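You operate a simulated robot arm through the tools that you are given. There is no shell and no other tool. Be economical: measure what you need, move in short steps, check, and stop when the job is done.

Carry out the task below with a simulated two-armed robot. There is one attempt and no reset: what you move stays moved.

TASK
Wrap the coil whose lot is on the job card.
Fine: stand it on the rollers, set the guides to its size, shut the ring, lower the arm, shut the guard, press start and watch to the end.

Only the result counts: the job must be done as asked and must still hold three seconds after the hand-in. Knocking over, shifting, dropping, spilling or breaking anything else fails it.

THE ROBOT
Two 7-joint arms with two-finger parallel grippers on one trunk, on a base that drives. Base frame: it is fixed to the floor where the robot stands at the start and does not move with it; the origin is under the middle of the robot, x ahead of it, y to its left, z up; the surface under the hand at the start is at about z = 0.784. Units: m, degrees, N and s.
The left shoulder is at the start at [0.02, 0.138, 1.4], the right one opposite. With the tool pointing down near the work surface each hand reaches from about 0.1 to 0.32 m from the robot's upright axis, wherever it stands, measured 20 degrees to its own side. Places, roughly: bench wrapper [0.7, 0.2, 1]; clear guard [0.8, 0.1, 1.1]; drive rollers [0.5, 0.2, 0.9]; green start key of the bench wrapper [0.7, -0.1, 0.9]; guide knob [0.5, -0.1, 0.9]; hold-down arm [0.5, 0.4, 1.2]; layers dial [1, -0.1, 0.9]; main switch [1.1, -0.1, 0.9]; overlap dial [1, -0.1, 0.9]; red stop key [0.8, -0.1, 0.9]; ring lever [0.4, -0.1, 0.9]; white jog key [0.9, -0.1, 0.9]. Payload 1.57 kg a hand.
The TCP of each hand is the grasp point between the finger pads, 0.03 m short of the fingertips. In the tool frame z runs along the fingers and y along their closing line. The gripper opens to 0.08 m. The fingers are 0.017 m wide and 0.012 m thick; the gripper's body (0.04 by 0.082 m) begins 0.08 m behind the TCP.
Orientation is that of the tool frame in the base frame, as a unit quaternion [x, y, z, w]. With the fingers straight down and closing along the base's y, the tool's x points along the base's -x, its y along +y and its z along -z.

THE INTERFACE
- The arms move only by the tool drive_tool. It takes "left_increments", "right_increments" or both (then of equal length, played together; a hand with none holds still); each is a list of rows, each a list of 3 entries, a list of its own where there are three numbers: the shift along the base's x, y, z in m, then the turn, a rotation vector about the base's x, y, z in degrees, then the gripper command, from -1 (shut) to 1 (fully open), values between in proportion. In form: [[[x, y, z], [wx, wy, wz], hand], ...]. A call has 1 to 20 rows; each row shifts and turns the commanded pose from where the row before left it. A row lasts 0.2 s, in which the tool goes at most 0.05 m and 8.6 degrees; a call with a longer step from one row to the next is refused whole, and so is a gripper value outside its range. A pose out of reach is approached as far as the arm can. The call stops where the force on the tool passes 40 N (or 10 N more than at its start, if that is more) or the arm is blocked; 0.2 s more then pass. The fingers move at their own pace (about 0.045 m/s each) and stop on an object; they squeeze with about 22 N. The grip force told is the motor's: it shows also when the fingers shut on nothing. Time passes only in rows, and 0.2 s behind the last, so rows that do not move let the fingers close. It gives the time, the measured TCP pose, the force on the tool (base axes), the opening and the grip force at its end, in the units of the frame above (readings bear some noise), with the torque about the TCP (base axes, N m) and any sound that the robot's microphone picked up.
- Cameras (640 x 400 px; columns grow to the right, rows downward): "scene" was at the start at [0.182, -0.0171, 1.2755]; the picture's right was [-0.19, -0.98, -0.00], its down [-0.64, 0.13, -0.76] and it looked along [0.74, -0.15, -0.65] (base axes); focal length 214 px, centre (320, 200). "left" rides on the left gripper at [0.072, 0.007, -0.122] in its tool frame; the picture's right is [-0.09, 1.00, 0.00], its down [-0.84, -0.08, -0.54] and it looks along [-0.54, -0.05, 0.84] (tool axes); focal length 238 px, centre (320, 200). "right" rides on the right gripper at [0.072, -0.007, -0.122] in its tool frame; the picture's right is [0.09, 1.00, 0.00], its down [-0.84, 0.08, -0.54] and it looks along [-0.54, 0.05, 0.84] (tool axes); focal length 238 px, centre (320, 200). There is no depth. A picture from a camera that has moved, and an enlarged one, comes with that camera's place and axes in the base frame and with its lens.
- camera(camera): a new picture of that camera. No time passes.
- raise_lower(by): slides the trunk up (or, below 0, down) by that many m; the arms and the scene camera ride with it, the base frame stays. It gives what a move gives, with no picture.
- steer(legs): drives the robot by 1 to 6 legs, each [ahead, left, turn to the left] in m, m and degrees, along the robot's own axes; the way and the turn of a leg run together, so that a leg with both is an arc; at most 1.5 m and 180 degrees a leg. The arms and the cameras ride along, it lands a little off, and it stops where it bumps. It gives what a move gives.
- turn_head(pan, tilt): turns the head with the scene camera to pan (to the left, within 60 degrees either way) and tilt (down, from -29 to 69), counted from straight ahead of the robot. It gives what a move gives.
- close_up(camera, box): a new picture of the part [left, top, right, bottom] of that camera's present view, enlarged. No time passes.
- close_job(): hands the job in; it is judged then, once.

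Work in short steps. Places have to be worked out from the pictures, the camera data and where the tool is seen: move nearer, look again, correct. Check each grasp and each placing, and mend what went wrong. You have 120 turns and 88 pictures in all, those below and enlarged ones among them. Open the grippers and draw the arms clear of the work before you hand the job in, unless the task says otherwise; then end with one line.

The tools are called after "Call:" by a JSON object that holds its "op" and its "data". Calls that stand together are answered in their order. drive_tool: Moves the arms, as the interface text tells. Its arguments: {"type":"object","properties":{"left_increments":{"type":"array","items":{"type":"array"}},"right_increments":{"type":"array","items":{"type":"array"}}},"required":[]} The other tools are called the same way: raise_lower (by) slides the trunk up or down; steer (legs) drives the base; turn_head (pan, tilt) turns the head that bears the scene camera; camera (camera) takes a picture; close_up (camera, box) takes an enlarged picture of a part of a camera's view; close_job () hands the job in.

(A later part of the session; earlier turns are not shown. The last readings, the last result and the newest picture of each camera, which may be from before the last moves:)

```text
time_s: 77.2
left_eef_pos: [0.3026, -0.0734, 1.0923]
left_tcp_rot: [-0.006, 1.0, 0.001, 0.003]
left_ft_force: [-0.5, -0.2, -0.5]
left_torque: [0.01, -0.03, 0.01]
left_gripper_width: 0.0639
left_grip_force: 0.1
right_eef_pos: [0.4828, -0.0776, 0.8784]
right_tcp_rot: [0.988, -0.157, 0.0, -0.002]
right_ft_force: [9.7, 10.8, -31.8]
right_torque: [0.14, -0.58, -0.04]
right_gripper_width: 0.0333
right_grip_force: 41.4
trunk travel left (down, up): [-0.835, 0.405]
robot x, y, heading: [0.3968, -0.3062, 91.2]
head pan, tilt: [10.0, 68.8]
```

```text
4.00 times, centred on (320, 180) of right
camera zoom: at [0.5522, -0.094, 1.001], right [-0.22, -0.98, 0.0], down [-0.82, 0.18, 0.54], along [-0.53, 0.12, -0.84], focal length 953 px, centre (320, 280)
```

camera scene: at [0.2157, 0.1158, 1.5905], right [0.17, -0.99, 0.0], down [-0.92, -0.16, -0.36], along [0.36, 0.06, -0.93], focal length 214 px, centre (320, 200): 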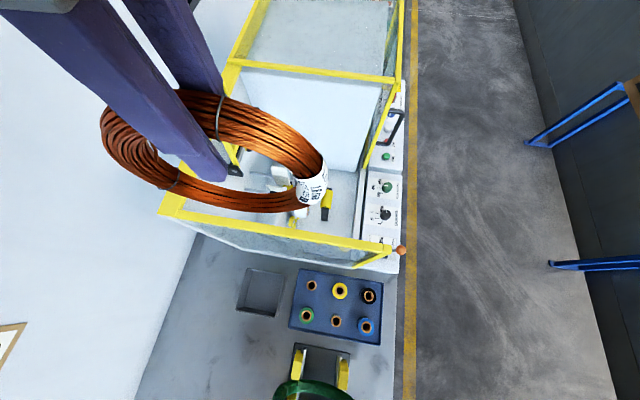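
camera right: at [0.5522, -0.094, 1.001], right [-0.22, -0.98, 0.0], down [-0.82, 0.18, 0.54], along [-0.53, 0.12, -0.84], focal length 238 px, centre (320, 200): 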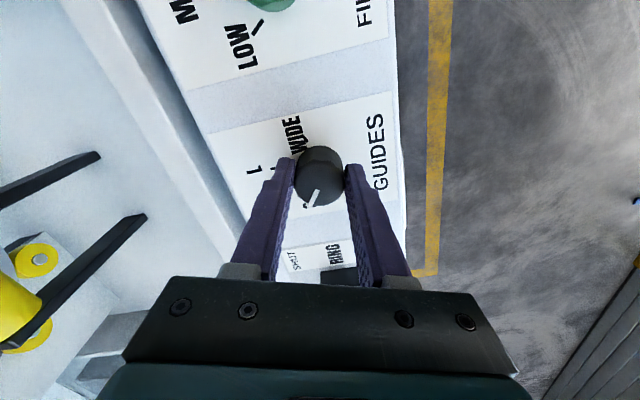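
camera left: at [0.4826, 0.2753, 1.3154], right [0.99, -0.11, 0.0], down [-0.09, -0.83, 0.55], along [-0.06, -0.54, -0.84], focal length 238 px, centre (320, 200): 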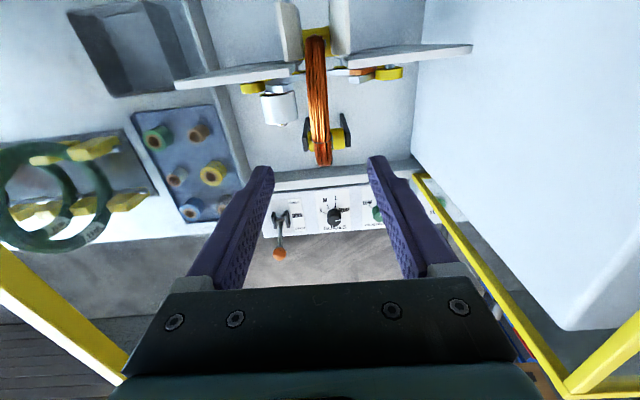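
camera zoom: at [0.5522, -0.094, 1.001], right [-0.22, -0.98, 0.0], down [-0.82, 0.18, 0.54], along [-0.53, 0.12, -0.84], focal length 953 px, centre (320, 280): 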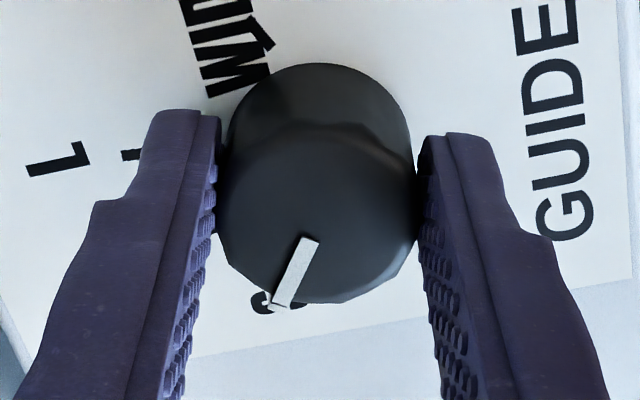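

Pointer is close to S. I release, rise and check precisely.

Call:
{"op": "drive_tool", "data": {"right_increments": [[[0, 0, 0], [0, 0, 0], 0.6], [[0, 0, 0], [0, 0, 0], 0.6], [[0, 0, 0.02], [0, 0, 0], 0.6], [[0, 0, 0.03], [0, 0, 0], 0.6], [[0, 0, 0.03], [0, 0, 0], 0.6], [[0, 0, 0.03], [0, 0, 0], 0.6]]}}

Call:
{"op": "close_up", "data": {"camera": "right", "box": [240, 80, 400, 200]}}

```text
time_s: 78.6
left_eef_pos: [0.3026, -0.0726, 1.0928]
left_tcp_rot: [-0.004, 1.0, 0.001, 0.002]
left_ft_force: [0.0, 0.1, -0.6]
left_torque: [0.03, -0.03, -0.03]
left_gripper_width: 0.0641
left_grip_force: 0.1
right_eef_pos: [0.4773, -0.0799, 0.9886]
right_tcp_rot: [0.987, -0.159, -0.002, -0.001]
right_ft_force: [0.1, -0.4, 0.1]
right_torque: [-0.01, 0.0, 0.02]
right_gripper_width: 0.064
right_grip_force: 0.0
trunk travel left (down, up): [-0.835, 0.405]
robot x, y, heading: [0.3961, -0.308, 91.3]
head pan, tilt: [10.0, 68.8]
```

```text
3.33 times, centred on (320, 140) of right
camera zoom: at [0.5477, -0.0962, 1.1105], right [-0.22, -0.97, 0.0], down [-0.82, 0.19, 0.54], along [-0.53, 0.12, -0.84], focal length 794 px, centre (320, 400)
```

zoom: 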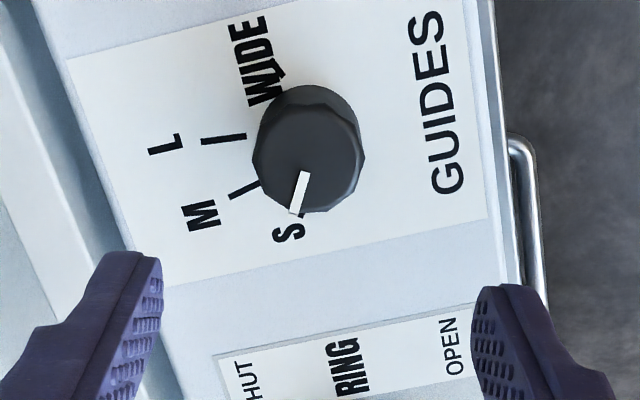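

Pointer about 5° short of the S tick. I regrip and add a small turn.

Call:
{"op": "drive_tool", "data": {"right_increments": [[[0.001, 0, -0.03], [0, 0, 0], 0.3], [[0, 0, -0.03], [0, 0, 0], 0.3], [[0, 0, -0.03], [0, 0, 0], 0.3], [[0, 0, -0.02], [0, 0, 0], 0.3], [[0, 0, 0], [0, 0, 0], -1], [[0, 0, 0], [0, 0, 0], -1], [[0, 0, 0], [0, 0, 0], -1], [[0, 0, 0], [0, 0, 6.5], -1], [[0, 0, 0], [0, 0, 0], -1], [[0, 0, 0], [0, 0, 0], 0.6], [[0, 0, 0], [0, 0, 0], 0.6], [[0, 0, 0.02], [0, 0, 0], 0.6], [[0, 0, 0.03], [0, 0, 0], 0.6], [[0, 0, 0.03], [0, 0, 0], 0.6], [[0, 0, 0.03], [0, 0, 0], 0.6]]}}

Call:
{"op": "close_up", "data": {"camera": "right", "box": [0, 0, 400, 260]}}

```text
time_s: 81.8
left_eef_pos: [0.3033, -0.0734, 1.0934]
left_tcp_rot: [-0.005, 1.0, 0.001, 0.001]
left_ft_force: [-0.4, 0.3, 0.0]
left_torque: [-0.03, -0.02, -0.01]
left_gripper_width: 0.0642
left_grip_force: 0.2
right_eef_pos: [0.4798, -0.0789, 0.9871]
right_tcp_rot: [0.995, -0.102, -0.002, 0.0]
right_ft_force: [-0.1, 0.6, 0.8]
right_torque: [-0.02, 0.02, 0.03]
right_gripper_width: 0.064
right_grip_force: 0.0
trunk travel left (down, up): [-0.835, 0.405]
robot x, y, heading: [0.3968, -0.3061, 90.9]
head pan, tilt: [10.0, 68.8]
```

```text
1.54 times, centred on (200, 130) of right
camera zoom: at [0.5517, -0.0873, 1.1089], right [-0.11, -0.99, 0.0], down [-0.83, 0.09, 0.54], along [-0.54, 0.06, -0.84], focal length 367 px, centre (505, 308)
```

zoom: 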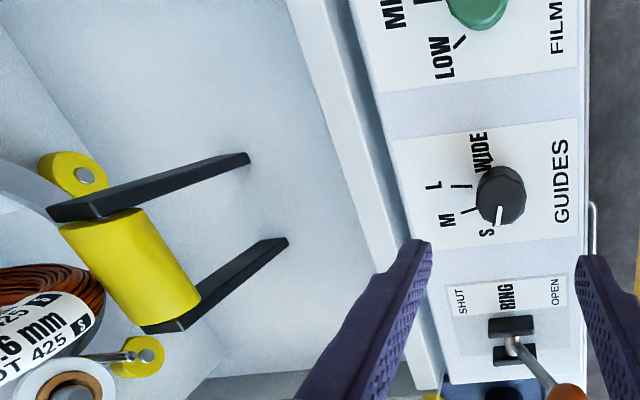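

Guides at S. Next the ring lever: ball at about (0.35, −0.114, 0.921), pivot (0.354, −0.072, 0.855). With the left fingers shut I go to its −y side, while the right hand rises away.

Call:
{"op": "drive_tool", "data": {"left_increments": [[[0.012, -0.02, -0.01], [0, 0, 0], -1], [[0.012, -0.02, -0.01], [0, 0, 0], -1], [[0.012, -0.02, -0.01], [0, 0, 0], -1], [[0.012, -0.022, -0.01], [0, 0, 0], -1], [[0, 0, -0.03], [0, 0, 0], -1], [[0, 0, -0.02], [0, 0, 0], -1]], "right_increments": [[[0.02, 0, 0.03], [0, 0, 0], 0.6], [[0.02, 0, 0.03], [0, 0, 0], 0.6], [[0.02, 0, 0.03], [0, 0, 0], 0.6], [[0.02, 0, 0.03], [0, 0, 0], 0.6], [[0, 0, 0.03], [0, 0, 0], 0.6], [[0, 0, 0], [0, 0, 0], 0.6]]}}

Call:
{"op": "camera", "data": {"camera": "left"}}

```text
time_s: 83.2
left_eef_pos: [0.3499, -0.1578, 1.0038]
left_tcp_rot: [-0.005, 1.0, 0.002, 0.003]
left_ft_force: [0.6, 0.0, 0.3]
left_torque: [-0.01, -0.01, 0.0]
left_gripper_width: 0.0
left_grip_force: 21.5
right_eef_pos: [0.561, -0.0771, 1.1401]
right_tcp_rot: [0.995, -0.101, -0.001, 0.0]
right_ft_force: [-0.9, -1.4, -0.6]
right_torque: [0.03, 0.02, 0.03]
right_gripper_width: 0.0638
right_grip_force: 0.1
trunk travel left (down, up): [-0.835, 0.405]
robot x, y, heading: [0.3974, -0.3071, 91.4]
head pan, tilt: [10.0, 68.8]
```

```text
25 pictures are left
camera left: at [0.2767, -0.1521, 1.125], right [0.08, 1.0, 0.0], down [0.84, -0.07, 0.55], along [0.54, -0.04, -0.84], focal length 238 px, centre (320, 200)
```

left: 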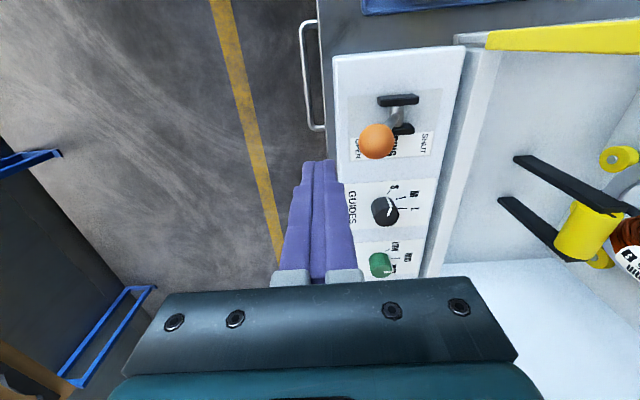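

Finger line and ball agree (ball ≈(0.347, −0.11)). I lower and push the lever toward +y (SHUT).

Call:
{"op": "drive_tool", "data": {"left_increments": [[[0, 0, -0.03], [0, 0, 0], -1], [[0, 0, -0.03], [0, 0, 0], -1], [[0, 0, -0.012], [0, 0, 0], -1], [[0, 0.015, 0], [0, 0, 0], -1], [[0, 0.015, 0], [0, 0, 0], -1], [[0, 0.015, 0], [0, 0, 0], -1], [[0, 0.015, 0], [0, 0, 0], -1], [[0, 0.015, 0], [0, 0, 0], -1], [[0, 0.015, 0], [0, 0, 0], -1], [[0, 0.01, 0], [0, 0, 0], -1]]}}

Call:
{"op": "camera", "data": {"camera": "left"}}

```text
time_s: 84.5
left_eef_pos: [0.3494, -0.1345, 0.9311]
left_tcp_rot: [-0.005, 1.0, -0.011, 0.003]
left_ft_force: [-5.4, -10.5, 18.2]
left_torque: [0.36, -0.03, 0.1]
left_gripper_width: 0.0
left_grip_force: 21.3
right_eef_pos: [0.5588, -0.0791, 1.1391]
right_tcp_rot: [0.995, -0.101, -0.003, 0.0]
right_ft_force: [-0.3, 0.4, -0.5]
right_torque: [-0.02, -0.01, -0.01]
right_gripper_width: 0.0639
right_grip_force: 0.0
trunk travel left (down, up): [-0.835, 0.405]
robot x, y, heading: [0.3976, -0.3119, 91.3]
head pan, tilt: [10.0, 68.8]
stopped in row 6 (left hand): the force on the tool passed its limit at 54 N (the readings are from after the stop); the commanded pose is now the measured one
```

```text
24 pictures are left
camera left: at [0.2762, -0.1256, 1.0524], right [0.08, 1.0, -0.02], down [0.83, -0.06, 0.55], along [0.55, -0.06, -0.84], focal length 238 px, centre (320, 200)
```

left: 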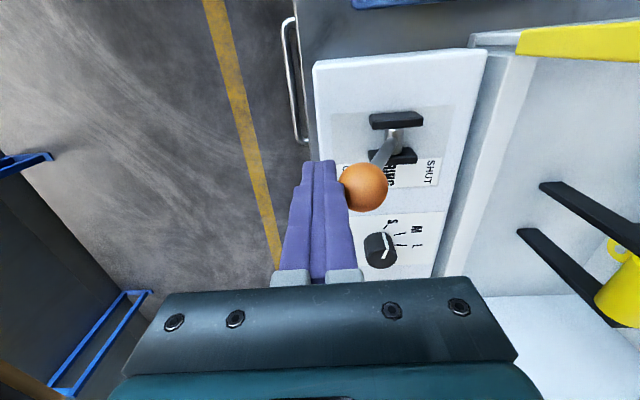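

Contact with the ball at y≈−0.12; the push was abrupt. I push again gently with small steps along the arc.

Call:
{"op": "drive_tool", "data": {"left_increments": [[[0, 0.004, 0.001], [0, 0, 0], -1], [[0, 0.005, 0.002], [0, 0, 0], -1], [[0, 0.005, 0.002], [0, 0, 0], -1], [[0, 0.005, 0.002], [0, 0, 0], -1], [[0, 0.005, 0.001], [0, 0, 0], -1], [[0, 0.005, 0.001], [0, 0, 0], -1], [[0, 0.005, 0.001], [0, 0, 0], -1], [[0, 0.006, 0], [0, 0, 0], -1], [[0, 0.006, 0], [0, 0, 0], -1], [[0, 0.006, 0], [0, 0, 0], -1]]}}

```text
time_s: 85.1
left_eef_pos: [0.3499, -0.1278, 0.9328]
left_tcp_rot: [-0.005, 1.0, -0.013, 0.003]
left_ft_force: [-5.9, -9.7, 16.3]
left_torque: [0.27, -0.02, 0.02]
left_gripper_width: 0.0
left_grip_force: 21.2
right_eef_pos: [0.5589, -0.0792, 1.1398]
right_tcp_rot: [0.995, -0.102, -0.003, 0.0]
right_ft_force: [-0.1, 0.3, -0.7]
right_torque: [-0.03, -0.02, 0.02]
right_gripper_width: 0.0639
right_grip_force: 0.1
trunk travel left (down, up): [-0.835, 0.405]
robot x, y, heading: [0.3957, -0.3077, 91.0]
head pan, tilt: [10.0, 68.8]
stopped in row 2 (left hand): the force on the tool passed its limit at 41 N (the readings are from after the stop); the commanded pose is now the measured one
```

It does move (7 mm). I go on slower, rising more along the arc.

Call:
{"op": "drive_tool", "data": {"left_increments": [[[0, 0, 0.002], [0, 0, 0], -1], [[0, 0.003, 0.002], [0, 0, 0], -1], [[0, 0.003, 0.0015], [0, 0, 0], -1], [[0, 0.003, 0.0015], [0, 0, 0], -1], [[0, 0.003, 0.001], [0, 0, 0], -1], [[0, 0.003, 0.001], [0, 0, 0], -1], [[0, 0.003, 0.001], [0, 0, 0], -1], [[0, 0.003, 0.001], [0, 0, 0], -1], [[0, 0.003, 0.001], [0, 0, 0], -1], [[0, 0.003, 0], [0, 0, 0], -1], [[0, 0.003, 0], [0, 0, 0], -1], [[0, 0.003, 0], [0, 0, 0], -1]]}}

```text
time_s: 87.7
left_eef_pos: [0.3511, -0.0927, 0.9467]
left_tcp_rot: [-0.004, 1.0, -0.009, 0.005]
left_ft_force: [0.6, 0.5, -0.1]
left_torque: [0.02, 0.04, -0.02]
left_gripper_width: 0.0
left_grip_force: 21.7
right_eef_pos: [0.56, -0.0783, 1.1396]
right_tcp_rot: [0.995, -0.102, -0.002, -0.001]
right_ft_force: [0.1, 0.1, -0.2]
right_torque: [0.01, -0.01, -0.01]
right_gripper_width: 0.0638
right_grip_force: 0.0
trunk travel left (down, up): [-0.835, 0.405]
robot x, y, heading: [0.3979, -0.3058, 91.4]
head pan, tilt: [10.0, 68.8]
```

Force vanished — perhaps it snapped over. I look.

Call:
{"op": "camera", "data": {"camera": "left"}}

```text
23 pictures are left
camera left: at [0.2778, -0.0839, 1.0673], right [0.08, 1.0, -0.02], down [0.83, -0.06, 0.55], along [0.55, -0.06, -0.83], focal length 238 px, centre (320, 200)
```

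left: 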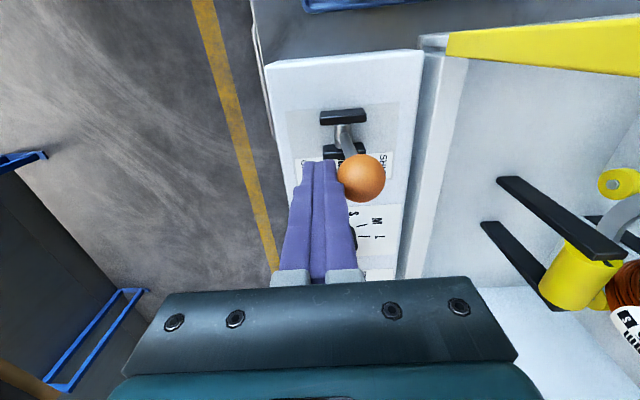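

The lever is about upright. I continue pushing it over.

Call:
{"op": "drive_tool", "data": {"left_increments": [[[0, 0.004, 0], [0, 0, 0], -1], [[0, 0.004, 0], [0, 0, 0], -1], [[0, 0.004, 0], [0, 0, 0], -1], [[0, 0.004, -0.001], [0, 0, 0], -1], [[0, 0.004, -0.001], [0, 0, 0], -1], [[0, 0.004, -0.001], [0, 0, 0], -1], [[0, 0.004, -0.002], [0, 0, 0], -1], [[0, 0.004, -0.002], [0, 0, 0], -1], [[0, 0.004, -0.002], [0, 0, 0], -1], [[0, 0.004, -0.002], [0, 0, 0], -1], [[0, 0.004, -0.002], [0, 0, 0], -1], [[0, 0.004, -0.002], [0, 0, 0], -1], [[0, 0.004, -0.002], [0, 0, 0], -1]]}}

Call:
{"op": "camera", "data": {"camera": "left"}}

```text
time_s: 90.5
left_eef_pos: [0.3511, -0.0781, 0.9465]
left_tcp_rot: [-0.005, 1.0, -0.009, 0.005]
left_ft_force: [0.2, 0.5, 0.1]
left_torque: [0.02, 0.02, 0.0]
left_gripper_width: 0.0
left_grip_force: 21.3
left hand out of reach, approached as far as the arm can: row 5, 6, 7, 8, 9, 10, 11, 12, 13
right_eef_pos: [0.5607, -0.0782, 1.1404]
right_tcp_rot: [0.995, -0.103, -0.002, 0.0]
right_ft_force: [0.5, 0.3, 0.3]
right_torque: [-0.01, -0.04, 0.03]
right_gripper_width: 0.0641
right_grip_force: 0.1
trunk travel left (down, up): [-0.835, 0.405]
robot x, y, heading: [0.3937, -0.308, 91.2]
head pan, tilt: [10.0, 68.8]
```

```text
22 pictures are left
camera left: at [0.2771, -0.0707, 1.0671], right [0.08, 1.0, -0.02], down [0.83, -0.06, 0.55], along [0.55, -0.06, -0.83], focal length 238 px, centre (320, 200)
```

left: 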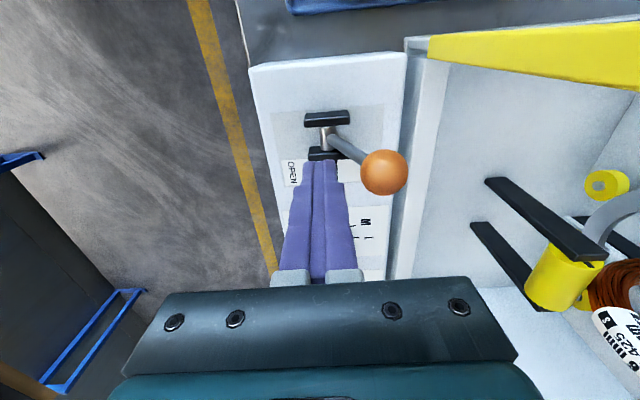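

The lever has gone over to SHUT. Next the hold-down arm: hinge ≈(0.475, 0.38, 1.11), handle bar ≈(0.4725, 0.3675, 1.325). I raise the trunk, lift and re-orient the left hand, then drive back to face forward.

Call:
{"op": "raise_lower", "data": {"by": 0.3}}

Call:
{"op": "drive_tool", "data": {"left_increments": [[[0, -0.005, 0.015], [0, 0, 8.2], 0], [[0, -0.005, 0.015], [0, 0, 8.2], 0], [[0, -0.005, 0.015], [0, 0, 8.2], 0], [[0, -0.005, 0.015], [0, 0, 8.2], 0], [[0, 0, 0.015], [0, 0, 8.2], 0], [[0, 0, 0.015], [0, 0, 8.2], 0], [[0, 0, 0.015], [0, 0, 8.2], 0], [[0, 0, 0.015], [0, 0, 8.2], 0], [[0, 0, 0.015], [0, 0, 8.2], 0], [[0, 0, 0.015], [0, 0, 8.2], 0], [[0, 0, 0], [0, 0, 8], 0]]}}

Call:
{"op": "steer", "data": {"legs": [[0, 0, -91], [-0.14, 0, 0], [0, 0.47, 0]]}}

```text
time_s: 93.5
left_eef_pos: [0.3502, -0.0784, 1.2467]
left_tcp_rot: [-0.004, 1.0, -0.009, 0.005]
left_ft_force: [-0.2, 0.3, -0.1]
left_torque: [0.02, 0.01, -0.01]
left_gripper_width: 0.0001
left_grip_force: 21.5
right_eef_pos: [0.5596, -0.0782, 1.44]
right_tcp_rot: [0.995, -0.102, -0.002, 0.0]
right_ft_force: [0.1, -0.4, 0.3]
right_torque: [0.01, 0.02, 0.02]
right_gripper_width: 0.0641
right_grip_force: 0.2
trunk travel left (down, up): [-1.135, 0.105]
robot x, y, heading: [0.3997, -0.3078, 91.2]
head pan, tilt: [10.0, 68.8]
```

```text
time_s: 95.9
left_eef_pos: [0.3498, -0.0981, 1.3957]
left_tcp_rot: [0.711, -0.703, 0.003, -0.009]
left_ft_force: [0.8, -0.2, 0.3]
left_torque: [-0.03, 0.01, -0.02]
left_gripper_width: 0.0401
left_grip_force: 0.0
right_eef_pos: [0.56, -0.0784, 1.4391]
right_tcp_rot: [0.995, -0.103, -0.003, -0.001]
right_ft_force: [-0.2, 0.8, 0.4]
right_torque: [-0.01, -0.03, -0.03]
right_gripper_width: 0.0637
right_grip_force: 0.1
trunk travel left (down, up): [-1.135, 0.105]
robot x, y, heading: [0.3955, -0.3063, 91.1]
head pan, tilt: [10.0, 68.8]
```

```text
time_s: 103.6
left_eef_pos: [0.4658, 0.2184, 1.3949]
left_tcp_rot: [0.007, 1.0, -0.009, 0.005]
left_ft_force: [0.1, 0.0, 0.4]
left_torque: [-0.01, -0.01, 0.0]
left_gripper_width: 0.0399
left_grip_force: 0.0
right_eef_pos: [0.4816, 0.0064, 1.44]
right_tcp_rot: [-0.622, 0.783, 0.001, 0.002]
right_ft_force: [0.0, 0.7, 0.6]
right_torque: [0.0, 0.0, 0.0]
right_gripper_width: 0.0641
right_grip_force: 0.0
trunk travel left (down, up): [-1.135, 0.105]
robot x, y, heading: [0.2551, 0.1682, -0.1]
head pan, tilt: [10.0, 68.8]
```

In place. I look with the left camera at the arm's handle.

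Call:
{"op": "camera", "data": {"camera": "left"}}

```text
21 pictures are left
camera left: at [0.3924, 0.227, 1.517], right [0.11, 0.99, -0.02], down [0.83, -0.08, 0.55], along [0.55, -0.07, -0.83], focal length 238 px, centre (320, 200)
```

left: 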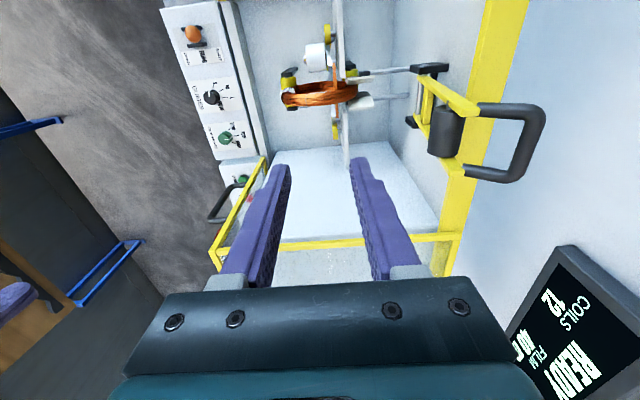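

Handle crossbar at ≈(0.470, 0.369, 1.347), running along x. I move the left hand over it with the fingers straddling in y.

Call:
{"op": "drive_tool", "data": {"left_increments": [[[0.001, 0.03, 0.03], [0, 0, 0], 0.5], [[0.001, 0.03, 0.01], [0, 0, 0], 0.5], [[0.001, 0.03, 0], [0, 0, 0], 0.5], [[0.001, 0.03, 0], [0, 0, 0], 0.5], [[0.001, 0.03, 0], [0, 0, 0], 0.5], [[0, 0, 0], [0, 0, 0], 0.5]]}}

Call:
{"op": "camera", "data": {"camera": "left"}}

```text
time_s: 105.0
left_eef_pos: [0.471, 0.3694, 1.4363]
left_tcp_rot: [0.008, 1.0, -0.009, 0.005]
left_ft_force: [0.2, 0.2, 0.2]
left_torque: [-0.02, -0.02, 0.0]
left_gripper_width: 0.0601
left_grip_force: 0.0
right_eef_pos: [0.4814, 0.0073, 1.441]
right_tcp_rot: [-0.622, 0.783, 0.001, 0.001]
right_ft_force: [0.2, 0.0, 0.2]
right_torque: [0.0, 0.02, 0.02]
right_gripper_width: 0.064
right_grip_force: 0.0
trunk travel left (down, up): [-1.135, 0.105]
robot x, y, heading: [0.256, 0.1761, -0.2]
head pan, tilt: [10.0, 68.8]
```

```text
20 pictures are left
camera left: at [0.3965, 0.3785, 1.5577], right [0.11, 0.99, -0.02], down [0.83, -0.08, 0.55], along [0.55, -0.07, -0.83], focal length 238 px, centre (320, 200)
```

left: 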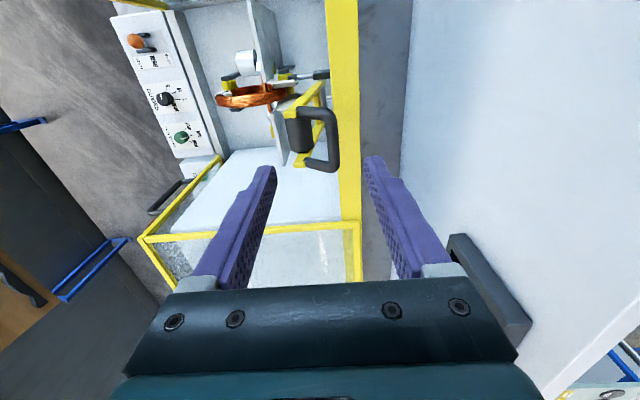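

The bar is between the fingers at (0.4716, 0.376). I descend 0.09 to straddle it and close to a loose hook.

Call:
{"op": "drive_tool", "data": {"left_increments": [[[0, 0.005, -0.02], [0, 0, 0], 0.5], [[0, 0, -0.025], [0, 0, 0], 0.5], [[0, 0, -0.025], [0, 0, 0], 0.5], [[0, 0, -0.02], [0, 0, 0], 0.5], [[0, 0, 0], [0, 0, 0], -0.3], [[0, 0, 0], [0, 0, 0], -0.3]]}}

Call:
{"op": "camera", "data": {"camera": "left"}}

```text
time_s: 106.4
left_eef_pos: [0.4689, 0.3733, 1.3461]
left_tcp_rot: [0.008, 1.0, -0.008, 0.005]
left_ft_force: [0.1, 0.8, 0.4]
left_torque: [0.0, 0.02, 0.01]
left_gripper_width: 0.0282
left_grip_force: 0.0
right_eef_pos: [0.4811, 0.0073, 1.4403]
right_tcp_rot: [-0.622, 0.783, 0.001, 0.001]
right_ft_force: [0.4, 1.1, -0.1]
right_torque: [-0.01, 0.03, 0.0]
right_gripper_width: 0.064
right_grip_force: 0.1
trunk travel left (down, up): [-1.135, 0.105]
robot x, y, heading: [0.2571, 0.1748, -0.2]
head pan, tilt: [10.0, 68.8]
```

```text
19 pictures are left
camera left: at [0.3952, 0.3826, 1.4678], right [0.11, 0.99, -0.02], down [0.83, -0.08, 0.55], along [0.55, -0.07, -0.83], focal length 238 px, centre (320, 200)
```

left: 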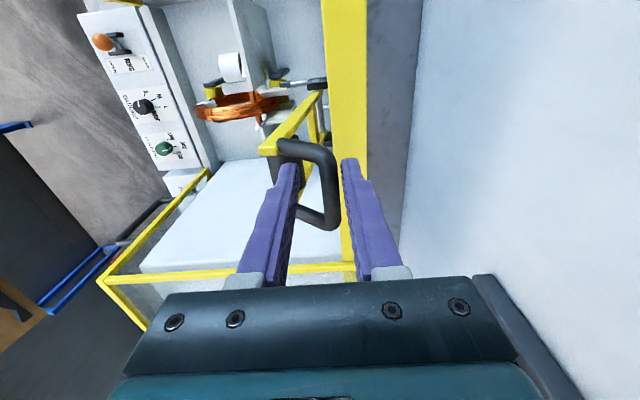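

The bar is between the fingers. I centre, grip it and swing along its arc (radius ≈0.236 about the hinge) for the first 42°.

Call:
{"op": "drive_tool", "data": {"left_increments": [[[0, 0.006, 0], [0, 0, 0], -0.3], [[0, 0, 0], [0, 0, 0], -1], [[0, 0, 0], [0, 0, 0], -1], [[0, -0.0123, -0.0004], [0, 0, 0], -1], [[0, -0.0124, -0.0009], [0, 0, 0], -1], [[0, -0.0122, -0.0017], [0, 0, 0], -1], [[0, -0.0122, -0.0022], [0, 0, 0], -1], [[0, -0.0119, -0.0031], [0, 0, 0], -1], [[0, -0.0119, -0.0032], [0, 0, 0], -1], [[0, -0.0116, -0.0042], [0, 0, 0], -1], [[0, -0.0115, -0.0047], [0, 0, 0], -1], [[0, -0.011, -0.0054], [0, 0, 0], -1], [[0, -0.011, -0.0058], [0, 0, 0], -1], [[0, -0.0105, -0.0066], [0, 0, 0], -1], [[0, -0.0102, -0.0069], [0, 0, 0], -1]]}}

Call:
{"op": "camera", "data": {"camera": "left"}}

```text
time_s: 109.6
left_eef_pos: [0.4706, 0.2416, 1.3001]
left_tcp_rot: [0.007, 1.0, -0.005, 0.004]
left_ft_force: [-0.6, 3.8, -5.4]
left_torque: [0.07, 0.22, 0.19]
left_gripper_width: 0.0116
left_grip_force: 29.3
right_eef_pos: [0.4796, 0.0063, 1.4387]
right_tcp_rot: [-0.622, 0.783, 0.001, 0.001]
right_ft_force: [0.7, 0.5, 0.9]
right_torque: [0.01, 0.01, 0.03]
right_gripper_width: 0.0638
right_grip_force: 0.0
trunk travel left (down, up): [-1.135, 0.105]
robot x, y, heading: [0.26, 0.1737, -0.2]
head pan, tilt: [10.0, 68.8]
```

```text
18 pictures are left
camera left: at [0.3971, 0.2497, 1.4217], right [0.11, 0.99, -0.01], down [0.83, -0.08, 0.55], along [0.55, -0.07, -0.84], focal length 238 px, centre (320, 200)
```

left: 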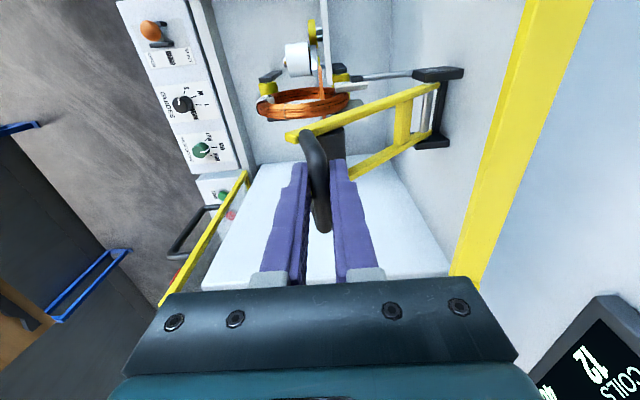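

Swinging well with low force. I continue the arc to about 75°.

Call:
{"op": "drive_tool", "data": {"left_increments": [[[0, -0.0097, -0.0076], [0, 0, 0], -1], [[0, -0.0095, -0.0079], [0, 0, 0], -1], [[0, -0.0088, -0.0086], [0, 0, 0], -1], [[0, -0.0087, -0.0089], [0, 0, 0], -1], [[0, -0.0078, -0.0094], [0, 0, 0], -1], [[0, -0.0077, -0.0098], [0, 0, 0], -1], [[0, -0.0068, -0.0102], [0, 0, 0], -1], [[0, -0.0067, -0.0105], [0, 0, 0], -1], [[0, -0.0056, -0.0109], [0, 0, 0], -1], [[0, -0.0056, -0.0111], [0, 0, 0], -1], [[0, -0.0045, -0.0114], [0, 0, 0], -1], [[0, -0.0044, -0.0116], [0, 0, 0], -1]]}}

Call:
{"op": "camera", "data": {"camera": "left"}}

```text
time_s: 112.1
left_eef_pos: [0.4703, 0.1612, 1.1866]
left_tcp_rot: [-0.009, 1.0, -0.024, -0.001]
left_ft_force: [-6.8, -17.8, 2.4]
left_torque: [-0.3, -0.29, -0.19]
left_gripper_width: 0.0116
left_grip_force: 28.8
left hand out of reach, approached as far as the arm can: row 12
right_eef_pos: [0.4803, 0.0046, 1.441]
right_tcp_rot: [-0.621, 0.784, 0.0, 0.001]
right_ft_force: [0.5, -0.7, -0.3]
right_torque: [0.01, 0.04, 0.02]
right_gripper_width: 0.0642
right_grip_force: 0.1
trunk travel left (down, up): [-1.135, 0.105]
robot x, y, heading: [0.2555, 0.1711, -0.3]
head pan, tilt: [10.0, 68.8]
stopped in row 12 (left hand): the force on the tool passed its limit at 65 N (the readings are from after the stop); the commanded pose is now the measured one
```

```text
17 pictures are left
camera left: at [0.3987, 0.1719, 1.3066], right [0.07, 1.0, -0.05], down [0.84, -0.04, 0.54], along [0.54, -0.08, -0.84], focal length 238 px, centre (320, 200)
```

left: 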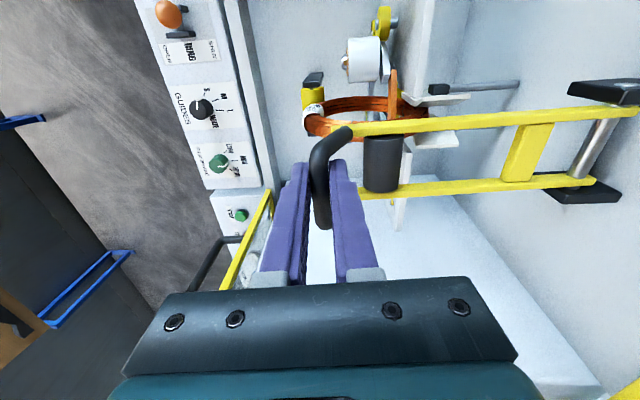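

Arm reach limit. I use the trunk for the last part of the swing, in small steps.

Call:
{"op": "raise_lower", "data": {"by": -0.025}}

Call:
{"op": "raise_lower", "data": {"by": -0.02}}

```text
time_s: 112.8
left_eef_pos: [0.471, 0.1563, 1.1602]
left_tcp_rot: [-0.009, 1.0, -0.029, 0.0]
left_ft_force: [-4.2, -37.8, 2.8]
left_torque: [-0.46, 0.57, -0.07]
left_gripper_width: 0.0117
left_grip_force: 29.0
right_eef_pos: [0.48, 0.0033, 1.4155]
right_tcp_rot: [-0.62, 0.784, -0.001, 0.0]
right_ft_force: [0.3, 0.4, 0.4]
right_torque: [0.0, 0.01, -0.05]
right_gripper_width: 0.0642
right_grip_force: 0.0
trunk travel left (down, up): [-1.11, 0.13]
robot x, y, heading: [0.2576, 0.1741, -0.2]
head pan, tilt: [10.0, 68.8]
```

```text
time_s: 113.5
left_eef_pos: [0.4712, 0.1551, 1.1412]
left_tcp_rot: [-0.008, 0.999, -0.031, 0.0]
left_ft_force: [-4.5, -42.6, -0.1]
left_torque: [-0.44, -0.1, -0.01]
left_gripper_width: 0.0115
left_grip_force: 29.0
right_eef_pos: [0.4804, 0.0023, 1.3964]
right_tcp_rot: [-0.621, 0.784, -0.002, 0.0]
right_ft_force: [-0.9, 0.4, -0.1]
right_torque: [0.01, 0.0, 0.0]
right_gripper_width: 0.0639
right_grip_force: 0.0
trunk travel left (down, up): [-1.09, 0.15]
robot x, y, heading: [0.2583, 0.1707, -0.3]
head pan, tilt: [10.0, 68.8]
```

A −y pull has built up; I relieve it by moving −y, then continue down.

Call:
{"op": "drive_tool", "data": {"left_increments": [[[0, -0.004, 0], [0, 0, 0], -1], [[0, -0.004, 0], [0, 0, 0], -1], [[0, -0.002, -0.004], [0, 0, 0], -1], [[0, 0, -0.004], [0, 0, 0], -1]]}}

Call:
{"op": "raise_lower", "data": {"by": -0.015}}

Call:
{"op": "camera", "data": {"camera": "left"}}

```text
time_s: 113.8
left_eef_pos: [0.4725, 0.1563, 1.1393]
left_tcp_rot: [-0.011, 0.999, -0.037, -0.002]
left_ft_force: [-2.3, -24.5, 0.0]
left_torque: [-0.33, -0.48, -0.19]
left_gripper_width: 0.0115
left_grip_force: 29.1
right_eef_pos: [0.48, 0.0041, 1.3943]
right_tcp_rot: [-0.621, 0.784, 0.001, 0.0]
right_ft_force: [0.3, -0.6, 0.3]
right_torque: [0.02, 0.02, 0.02]
right_gripper_width: 0.0641
right_grip_force: 0.0
trunk travel left (down, up): [-1.09, 0.15]
robot x, y, heading: [0.2549, 0.1762, -0.7]
head pan, tilt: [10.0, 68.8]
stopped in row 1 (left hand): the force on the tool passed its limit at 60 N (the readings are from after the stop); the commanded pose is now the measured one
```

```text
time_s: 114.4
left_eef_pos: [0.4705, 0.1551, 1.1241]
left_tcp_rot: [-0.012, 0.999, -0.037, -0.001]
left_ft_force: [-1.2, -31.6, -3.1]
left_torque: [-0.35, 0.54, -0.12]
left_gripper_width: 0.0119
left_grip_force: 28.9
right_eef_pos: [0.4814, 0.003, 1.3807]
right_tcp_rot: [-0.621, 0.784, 0.0, 0.0]
right_ft_force: [-0.3, 0.2, 0.0]
right_torque: [0.01, 0.0, -0.02]
right_gripper_width: 0.0639
right_grip_force: 0.1
trunk travel left (down, up): [-1.075, 0.165]
robot x, y, heading: [0.2596, 0.1779, -0.2]
head pan, tilt: [10.0, 68.8]
```

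```text
16 pictures are left
camera left: at [0.3985, 0.1684, 1.2454], right [0.07, 0.99, -0.07], down [0.84, -0.02, 0.54], along [0.54, -0.1, -0.84], focal length 238 px, centre (320, 200)
```

left: 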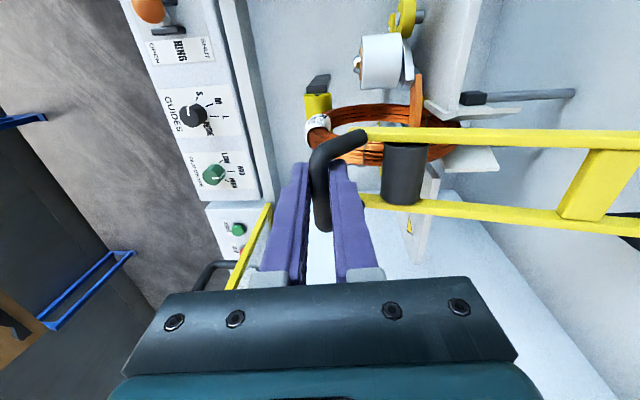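

The arm is about horizontal. I loosen the grip slightly to release strain and see whether the arm settles by itself onto the coil.

Call:
{"op": "drive_tool", "data": {"left_increments": [[[0, 0, 0], [0, 0, 0], -0.4], [[0, 0, 0], [0, 0, 0], -0.4], [[0, 0, 0], [0, 0, 0], -0.4]]}}

Call:
{"op": "camera", "data": {"camera": "left"}}

```text
time_s: 115.2
left_eef_pos: [0.4718, 0.1638, 1.1231]
left_tcp_rot: [-0.012, 1.0, -0.029, 0.0]
left_ft_force: [-0.6, -5.2, -1.0]
left_torque: [-0.03, 0.03, -0.08]
left_gripper_width: 0.0279
left_grip_force: 2.5
right_eef_pos: [0.4816, 0.0057, 1.3801]
right_tcp_rot: [-0.621, 0.784, 0.001, 0.002]
right_ft_force: [-0.8, 0.3, -0.1]
right_torque: [0.01, 0.03, 0.01]
right_gripper_width: 0.0636
right_grip_force: 0.0
trunk travel left (down, up): [-1.075, 0.165]
robot x, y, heading: [0.2548, 0.1718, -0.2]
head pan, tilt: [10.0, 68.8]
```

```text
15 pictures are left
camera left: at [0.3996, 0.1741, 1.2449], right [0.07, 1.0, -0.06], down [0.84, -0.03, 0.54], along [0.54, -0.08, -0.84], focal length 238 px, centre (320, 200)
```

left: 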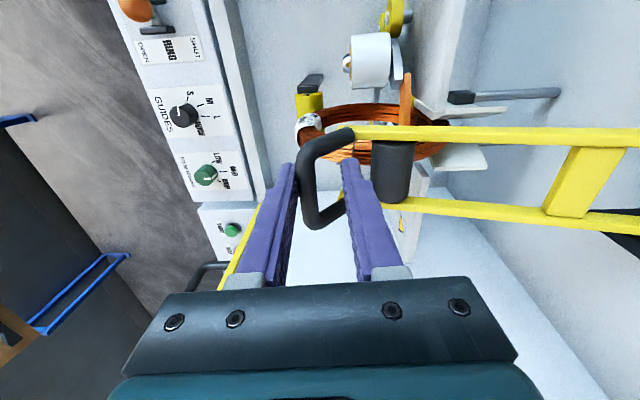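

The arm holds itself; I should make sure it presses on the coil. I rise, shut the fingers above the crossbar and press down.

Call:
{"op": "drive_tool", "data": {"left_increments": [[[0, -0.004, 0.02], [0, 0, 0], -0.4], [[0, 0, 0.03], [0, 0, 0], -0.4], [[0, 0, 0.03], [0, 0, 0], -0.4], [[0, -0.004, 0.02], [0, 0, 0], -1], [[0, -0.004, 0], [0, 0, 0], -1], [[0, 0, 0], [0, 0, 0], -1]]}}

Call:
{"op": "raise_lower", "data": {"by": -0.045}}

Call:
{"op": "drive_tool", "data": {"left_increments": [[[0, 0, -0.006], [0, 0, 0], -1], [[0, 0, -0.006], [0, 0, 0], -1], [[0, 0, -0.006], [0, 0, 0], -1], [[0, 0, -0.006], [0, 0, 0], -1], [[0, 0, -0.006], [0, 0, 0], -1], [[0, 0, -0.005], [0, 0, 0], -1], [[0, 0, -0.005], [0, 0, 0], -1]]}}

```text
time_s: 116.6
left_eef_pos: [0.4692, 0.1489, 1.2238]
left_tcp_rot: [-0.011, 1.0, -0.029, 0.0]
left_ft_force: [-0.4, 0.0, 0.7]
left_torque: [0.02, 0.01, 0.0]
left_gripper_width: 0.0
left_grip_force: 21.6
right_eef_pos: [0.479, 0.0062, 1.3796]
right_tcp_rot: [-0.621, 0.783, 0.003, 0.002]
right_ft_force: [-0.2, -0.1, -0.4]
right_torque: [0.0, -0.05, 0.02]
right_gripper_width: 0.0638
right_grip_force: 0.0
trunk travel left (down, up): [-1.075, 0.165]
robot x, y, heading: [0.2553, 0.1739, -0.3]
head pan, tilt: [10.0, 68.8]
```

```text
time_s: 117.5
left_eef_pos: [0.4694, 0.1491, 1.1803]
left_tcp_rot: [-0.011, 0.999, -0.03, 0.0]
left_ft_force: [-1.2, 0.1, -0.4]
left_torque: [-0.01, 0.01, -0.01]
left_gripper_width: 0.0002
left_grip_force: 21.5
right_eef_pos: [0.4805, 0.0064, 1.3347]
right_tcp_rot: [-0.622, 0.783, 0.001, 0.002]
right_ft_force: [0.1, -0.2, -1.3]
right_torque: [0.0, -0.03, 0.01]
right_gripper_width: 0.064
right_grip_force: 0.1
trunk travel left (down, up): [-1.03, 0.21]
robot x, y, heading: [0.257, 0.1753, -0.6]
head pan, tilt: [10.0, 68.8]
```

```text
time_s: 119.0
left_eef_pos: [0.4685, 0.149, 1.1463]
left_tcp_rot: [-0.012, 0.999, -0.029, -0.002]
left_ft_force: [-4.7, 9.0, 30.6]
left_torque: [0.5, 0.27, -0.01]
left_gripper_width: 0.0001
left_grip_force: 21.2
right_eef_pos: [0.4808, 0.0065, 1.335]
right_tcp_rot: [-0.622, 0.783, 0.003, 0.003]
right_ft_force: [-0.2, -0.6, 0.8]
right_torque: [0.01, -0.02, 0.01]
right_gripper_width: 0.0641
right_grip_force: 0.1
trunk travel left (down, up): [-1.03, 0.21]
robot x, y, heading: [0.2578, 0.1755, -0.4]
head pan, tilt: [10.0, 68.8]
stopped in row 7 (left hand): the force on the tool passed its limit at 55 N (the readings are from after the stop); the commanded pose is now the measured one
```

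Firm contact. I raise the hand a bit and inspect the roller against the coil with the left camera.

Call:
{"op": "drive_tool", "data": {"left_increments": [[[0, 0, 0.02], [0, 0, 0], -1], [[0, 0, 0.03], [0, 0, 0], -1], [[0, 0, 0.03], [0, 0, 0], -1], [[0, 0, 0.03], [0, 0, 0], -1]]}}

Call:
{"op": "close_up", "data": {"camera": "left", "box": [260, 20, 500, 210]}}

```text
time_s: 120.0
left_eef_pos: [0.4699, 0.1463, 1.2562]
left_tcp_rot: [-0.012, 0.999, -0.03, -0.002]
left_ft_force: [-0.6, 0.9, -0.2]
left_torque: [0.02, 0.0, -0.03]
left_gripper_width: 0.0
left_grip_force: 21.1
right_eef_pos: [0.4802, 0.0064, 1.335]
right_tcp_rot: [-0.621, 0.784, 0.002, 0.002]
right_ft_force: [-0.7, 0.4, -0.3]
right_torque: [0.02, 0.02, 0.01]
right_gripper_width: 0.0642
right_grip_force: 0.0
trunk travel left (down, up): [-1.03, 0.21]
robot x, y, heading: [0.2556, 0.1709, -0.4]
head pan, tilt: [10.0, 68.8]
```

```text
2.11 times, centred on (380, 115) of left
camera zoom: at [0.3973, 0.158, 1.3778], right [0.07, 1.0, -0.06], down [0.84, -0.03, 0.54], along [0.54, -0.09, -0.84], focal length 502 px, centre (194, 379)
```

zoom: 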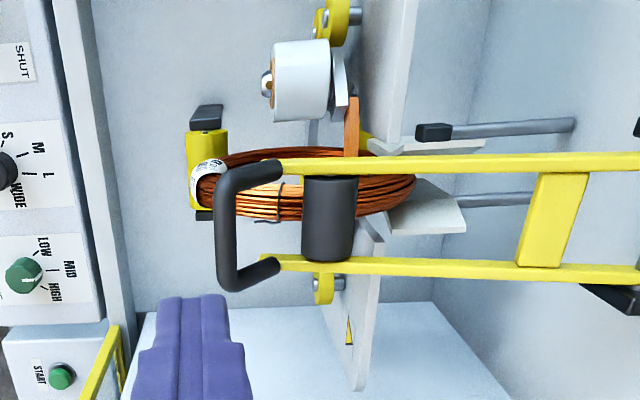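

The roller sits on the coil, the guides hug it, and the ring segment is closed. Next the guard: handle is a vertical bar at ≈(0.663, −0.033), z 1.02–1.16. I lift the left hand, square the right hand and drive forward to reach it.

Call:
{"op": "drive_tool", "data": {"left_increments": [[[0, 0, 0.03], [0, 0, 0], -1], [[0, 0, 0.03], [0, 0, 0], -1], [[0, 0, 0.03], [0, 0, 0], -1], [[0, 0, 0.02], [0, 0, 0], -1]], "right_increments": [[[0, 0, 0], [0, 0, 6.5], 0.3], [[0, 0, 0], [0, 0, 6.5], 0.3], [[0, 0, 0], [0, 0, 0], 0.3], [[0, 0, 0], [0, 0, 0], 0.3]]}}

Call:
{"op": "steer", "data": {"legs": [[0.183, -0.045, 0]]}}

Call:
{"op": "camera", "data": {"camera": "right"}}

```text
time_s: 120.8
left_eef_pos: [0.4795, 0.1501, 1.3346]
left_tcp_rot: [-0.021, 0.999, -0.025, 0.012]
left_ft_force: [6.6, -1.5, -17.6]
left_torque: [-0.13, -0.84, 0.01]
left_gripper_width: 0.0001
left_grip_force: 21.5
right_eef_pos: [0.4817, 0.0045, 1.3347]
right_tcp_rot: [-0.706, 0.708, 0.002, 0.002]
right_ft_force: [0.2, 0.3, -0.5]
right_torque: [-0.02, 0.0, 0.0]
right_gripper_width: 0.0519
right_grip_force: 0.0
trunk travel left (down, up): [-1.03, 0.21]
robot x, y, heading: [0.2567, 0.1737, -0.4]
head pan, tilt: [10.0, 68.8]
stopped in row 4 (left hand): the force on the tool passed its limit at 154 N (the readings are from after the stop); the commanded pose is now the measured one
```

```text
time_s: 122.3
left_eef_pos: [0.6591, 0.1023, 1.3348]
left_tcp_rot: [-0.018, 0.999, -0.025, 0.014]
left_ft_force: [26.6, 7.4, -28.2]
left_torque: [-1.56, 0.86, -1.28]
left_gripper_width: 0.0001
left_grip_force: 21.3
right_eef_pos: [0.6602, -0.0417, 1.334]
right_tcp_rot: [-0.705, 0.709, 0.002, 0.002]
right_ft_force: [0.1, 0.5, -0.8]
right_torque: [0.03, 0.01, -0.02]
right_gripper_width: 0.0521
right_grip_force: 0.1
trunk travel left (down, up): [-1.03, 0.21]
robot x, y, heading: [0.4391, 0.1257, -0.4]
head pan, tilt: [10.0, 68.8]
```

```text
13 pictures are left
camera right: at [0.6654, -0.1145, 1.4558], right [-1.0, -0.09, 0.0], down [-0.07, 0.83, 0.55], along [-0.05, 0.54, -0.84], focal length 238 px, centre (320, 200)
```

right: 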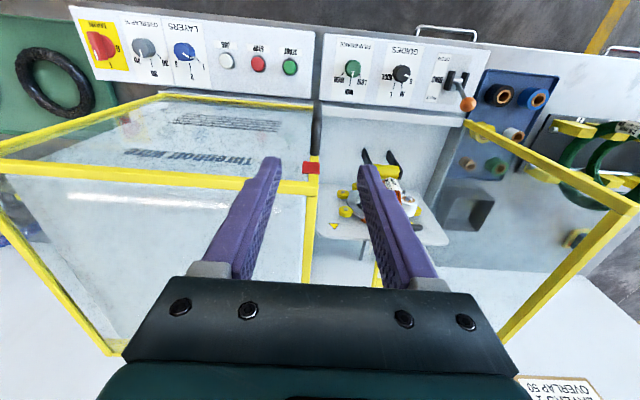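

The left hand touched the robot's head again; I lower it 2 cm. I zoom on the handle.

Call:
{"op": "drive_tool", "data": {"left_increments": [[[-0.005, 0, -0.015], [0, 0, 0], -1], [[-0.005, 0, -0.01], [0, 0, 0], -1]]}}

Call:
{"op": "close_up", "data": {"camera": "right", "box": [260, 80, 380, 190]}}

```text
time_s: 122.9
left_eef_pos: [0.6586, 0.0994, 1.3149]
left_tcp_rot: [-0.029, 0.999, -0.03, 0.022]
left_ft_force: [-0.4, 0.2, -0.2]
left_torque: [0.01, -0.03, 0.02]
left_gripper_width: 0.0003
left_grip_force: 21.2
right_eef_pos: [0.6594, -0.0431, 1.3343]
right_tcp_rot: [-0.706, 0.709, 0.002, 0.002]
right_ft_force: [-0.2, -0.5, 0.4]
right_torque: [0.04, 0.02, 0.02]
right_gripper_width: 0.0522
right_grip_force: 0.0
trunk travel left (down, up): [-1.03, 0.21]
robot x, y, heading: [0.4349, 0.1281, -0.2]
head pan, tilt: [10.0, 68.8]
```

```text
3.64 times, centred on (320, 135) of right
camera zoom: at [0.6654, -0.1145, 1.4558], right [-1.0, -0.09, 0.0], down [-0.07, 0.83, 0.55], along [-0.05, 0.54, -0.84], focal length 867 px, centre (320, 436)
```

zoom: 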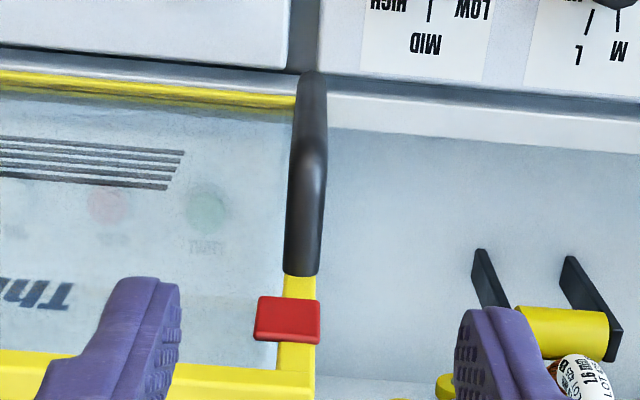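

Bar at (0.660, −0.033). I straddle it: shift +1 cm y and descend.

Call:
{"op": "drive_tool", "data": {"right_increments": [[[0.001, 0.005, -0.02], [0, 0, 0], 0.3], [[0, 0.005, -0.03], [0, 0, 0], 0.3], [[0, 0, -0.03], [0, 0, 0], 0.3], [[0, 0, -0.03], [0, 0, 0], 0.3], [[0, 0, -0.03], [0, 0, 0], 0.3], [[0, 0, -0.03], [0, 0, 0], 0.3], [[0, 0, -0.03], [0, 0, 0], 0.3], [[0, 0, -0.02], [0, 0, 0], 0.3]]}}

Call:
{"op": "camera", "data": {"camera": "right"}}

```text
time_s: 124.7
left_eef_pos: [0.6583, 0.1011, 1.3132]
left_tcp_rot: [-0.03, 0.999, -0.027, 0.021]
left_ft_force: [0.0, 0.2, 0.2]
left_torque: [-0.01, 0.02, -0.04]
left_gripper_width: 0.0003
left_grip_force: 21.0
right_eef_pos: [0.6612, -0.0319, 1.1155]
right_tcp_rot: [-0.705, 0.709, 0.002, 0.002]
right_ft_force: [0.0, 0.1, -0.5]
right_torque: [-0.02, 0.01, 0.03]
right_gripper_width: 0.052
right_grip_force: 0.0
trunk travel left (down, up): [-1.03, 0.21]
robot x, y, heading: [0.4359, 0.1316, -0.5]
head pan, tilt: [10.0, 68.8]
```

```text
11 pictures are left
camera right: at [0.6678, -0.1045, 1.2369], right [-1.0, -0.09, 0.0], down [-0.07, 0.83, 0.55], along [-0.05, 0.54, -0.84], focal length 238 px, centre (320, 200)
```

right: 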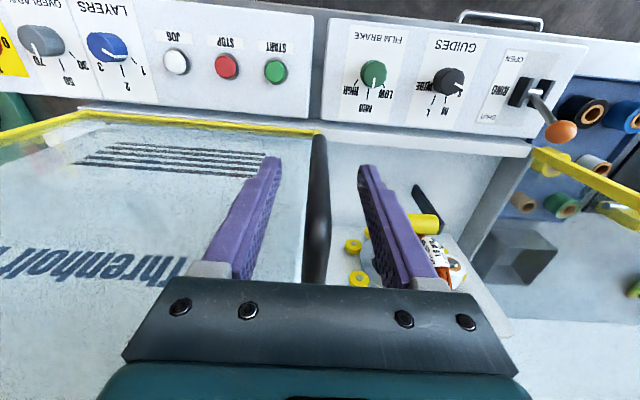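

The bar is between the fingers. I grip and pull toward −x gently with the arm first.

Call:
{"op": "drive_tool", "data": {"right_increments": [[[0, 0, 0], [0, 0, 0], -1], [[0, 0, 0], [0, 0, 0], -1], [[0, 0, 0], [0, 0, 0], -1], [[-0.004, 0, 0], [0, 0, 0], -1], [[-0.006, 0, 0], [0, 0, 0], -1], [[-0.008, 0, 0], [0, 0, 0], -1], [[-0.01, 0, 0], [0, 0, 0], -1], [[-0.01, 0, 0], [0, 0, 0], -1], [[-0.01, 0, 0], [0, 0, 0], -1]]}}

```text
time_s: 126.7
left_eef_pos: [0.6581, 0.1027, 1.313]
left_tcp_rot: [-0.03, 0.999, -0.027, 0.021]
left_ft_force: [0.0, 0.0, -0.2]
left_torque: [0.02, 0.0, -0.01]
left_gripper_width: 0.0001
left_grip_force: 21.5
right_eef_pos: [0.613, -0.0313, 1.1174]
right_tcp_rot: [-0.705, 0.709, 0.001, 0.003]
right_ft_force: [1.5, -2.8, 15.0]
right_torque: [0.91, 0.79, -0.12]
right_gripper_width: 0.0142
right_grip_force: 30.7
trunk travel left (down, up): [-1.03, 0.21]
robot x, y, heading: [0.4387, 0.1307, -0.2]
head pan, tilt: [10.0, 68.8]
```

The guard slides. I continue by driving the base back.

Call:
{"op": "steer", "data": {"legs": [[-0.15, 0, 0]]}}

Call:
{"op": "steer", "data": {"legs": [[-0.14, 0, 0]]}}

```text
time_s: 128.1
left_eef_pos: [0.5099, 0.103, 1.3115]
left_tcp_rot: [-0.029, 0.999, -0.026, 0.02]
left_ft_force: [0.3, 0.2, -0.3]
left_torque: [0.04, 0.02, -0.01]
left_gripper_width: 0.0
left_grip_force: 21.3
right_eef_pos: [0.4662, -0.0321, 1.1154]
right_tcp_rot: [-0.705, 0.709, 0.001, 0.0]
right_ft_force: [-0.5, -4.7, 23.4]
right_torque: [-0.13, 0.11, 0.01]
right_gripper_width: 0.0137
right_grip_force: 30.4
trunk travel left (down, up): [-1.03, 0.21]
robot x, y, heading: [0.286, 0.1273, -0.6]
head pan, tilt: [10.0, 68.8]
```

```text
time_s: 129.4
left_eef_pos: [0.3772, 0.1053, 1.3114]
left_tcp_rot: [-0.035, 0.999, -0.024, 0.021]
left_ft_force: [0.7, 0.4, -0.8]
left_torque: [-0.01, 0.0, -0.01]
left_gripper_width: 0.0
left_grip_force: 21.1
right_eef_pos: [0.3305, -0.0318, 1.1163]
right_tcp_rot: [-0.706, 0.708, -0.001, 0.0]
right_ft_force: [-1.5, -13.3, 13.0]
right_torque: [0.25, -0.27, 0.07]
right_gripper_width: 0.0142
right_grip_force: 30.4
trunk travel left (down, up): [-1.03, 0.21]
robot x, y, heading: [0.1543, 0.1311, -0.1]
head pan, tilt: [10.0, 68.8]
```

Handle moved 0.33 m. I pull the rest slowly until it stops.

Call:
{"op": "drive_tool", "data": {"right_increments": [[[-0.006, 0, 0], [0, 0, 0], -1], [[-0.006, 0, 0], [0, 0, 0], -1], [[-0.006, 0, 0], [0, 0, 0], -1], [[-0.006, 0, 0], [0, 0, 0], -1], [[-0.006, 0, 0], [0, 0, 0], -1], [[-0.005, 0, 0], [0, 0, 0], -1], [[-0.005, 0, 0], [0, 0, 0], -1], [[-0.005, 0, 0], [0, 0, 0], -1], [[-0.005, 0, 0], [0, 0, 0], -1], [[-0.005, 0, 0], [0, 0, 0], -1], [[-0.005, 0, 0], [0, 0, 0], -1]]}}

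Call:
{"op": "camera", "data": {"camera": "right"}}

```text
time_s: 130.6
left_eef_pos: [0.3811, 0.1075, 1.3118]
left_tcp_rot: [-0.038, 0.999, -0.023, 0.024]
left_ft_force: [0.4, 0.7, 0.3]
left_torque: [0.02, -0.04, -0.03]
left_gripper_width: 0.0
left_grip_force: 21.0
right_eef_pos: [0.3119, -0.0318, 1.1152]
right_tcp_rot: [-0.702, 0.712, -0.006, 0.003]
right_ft_force: [16.5, -1.3, -8.4]
right_torque: [0.55, 3.9, -0.76]
right_gripper_width: 0.0142
right_grip_force: 29.9
trunk travel left (down, up): [-1.03, 0.21]
robot x, y, heading: [0.1564, 0.1299, -0.3]
head pan, tilt: [10.0, 68.8]
stopped in row 5 (right hand): the force on the tool passed its limit at 45 N (the readings are from after the stop); the commanded pose is now the measured one
```

```text
10 pictures are left
camera right: at [0.3147, -0.1035, 1.2375], right [-1.0, -0.08, -0.01], down [-0.07, 0.84, 0.54], along [-0.03, 0.54, -0.84], focal length 238 px, centre (320, 200)
```

right: 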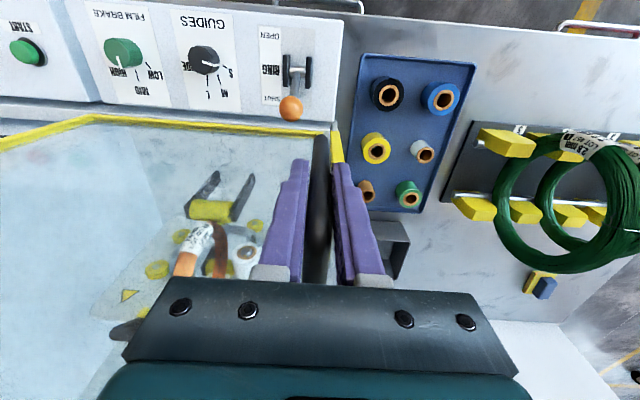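

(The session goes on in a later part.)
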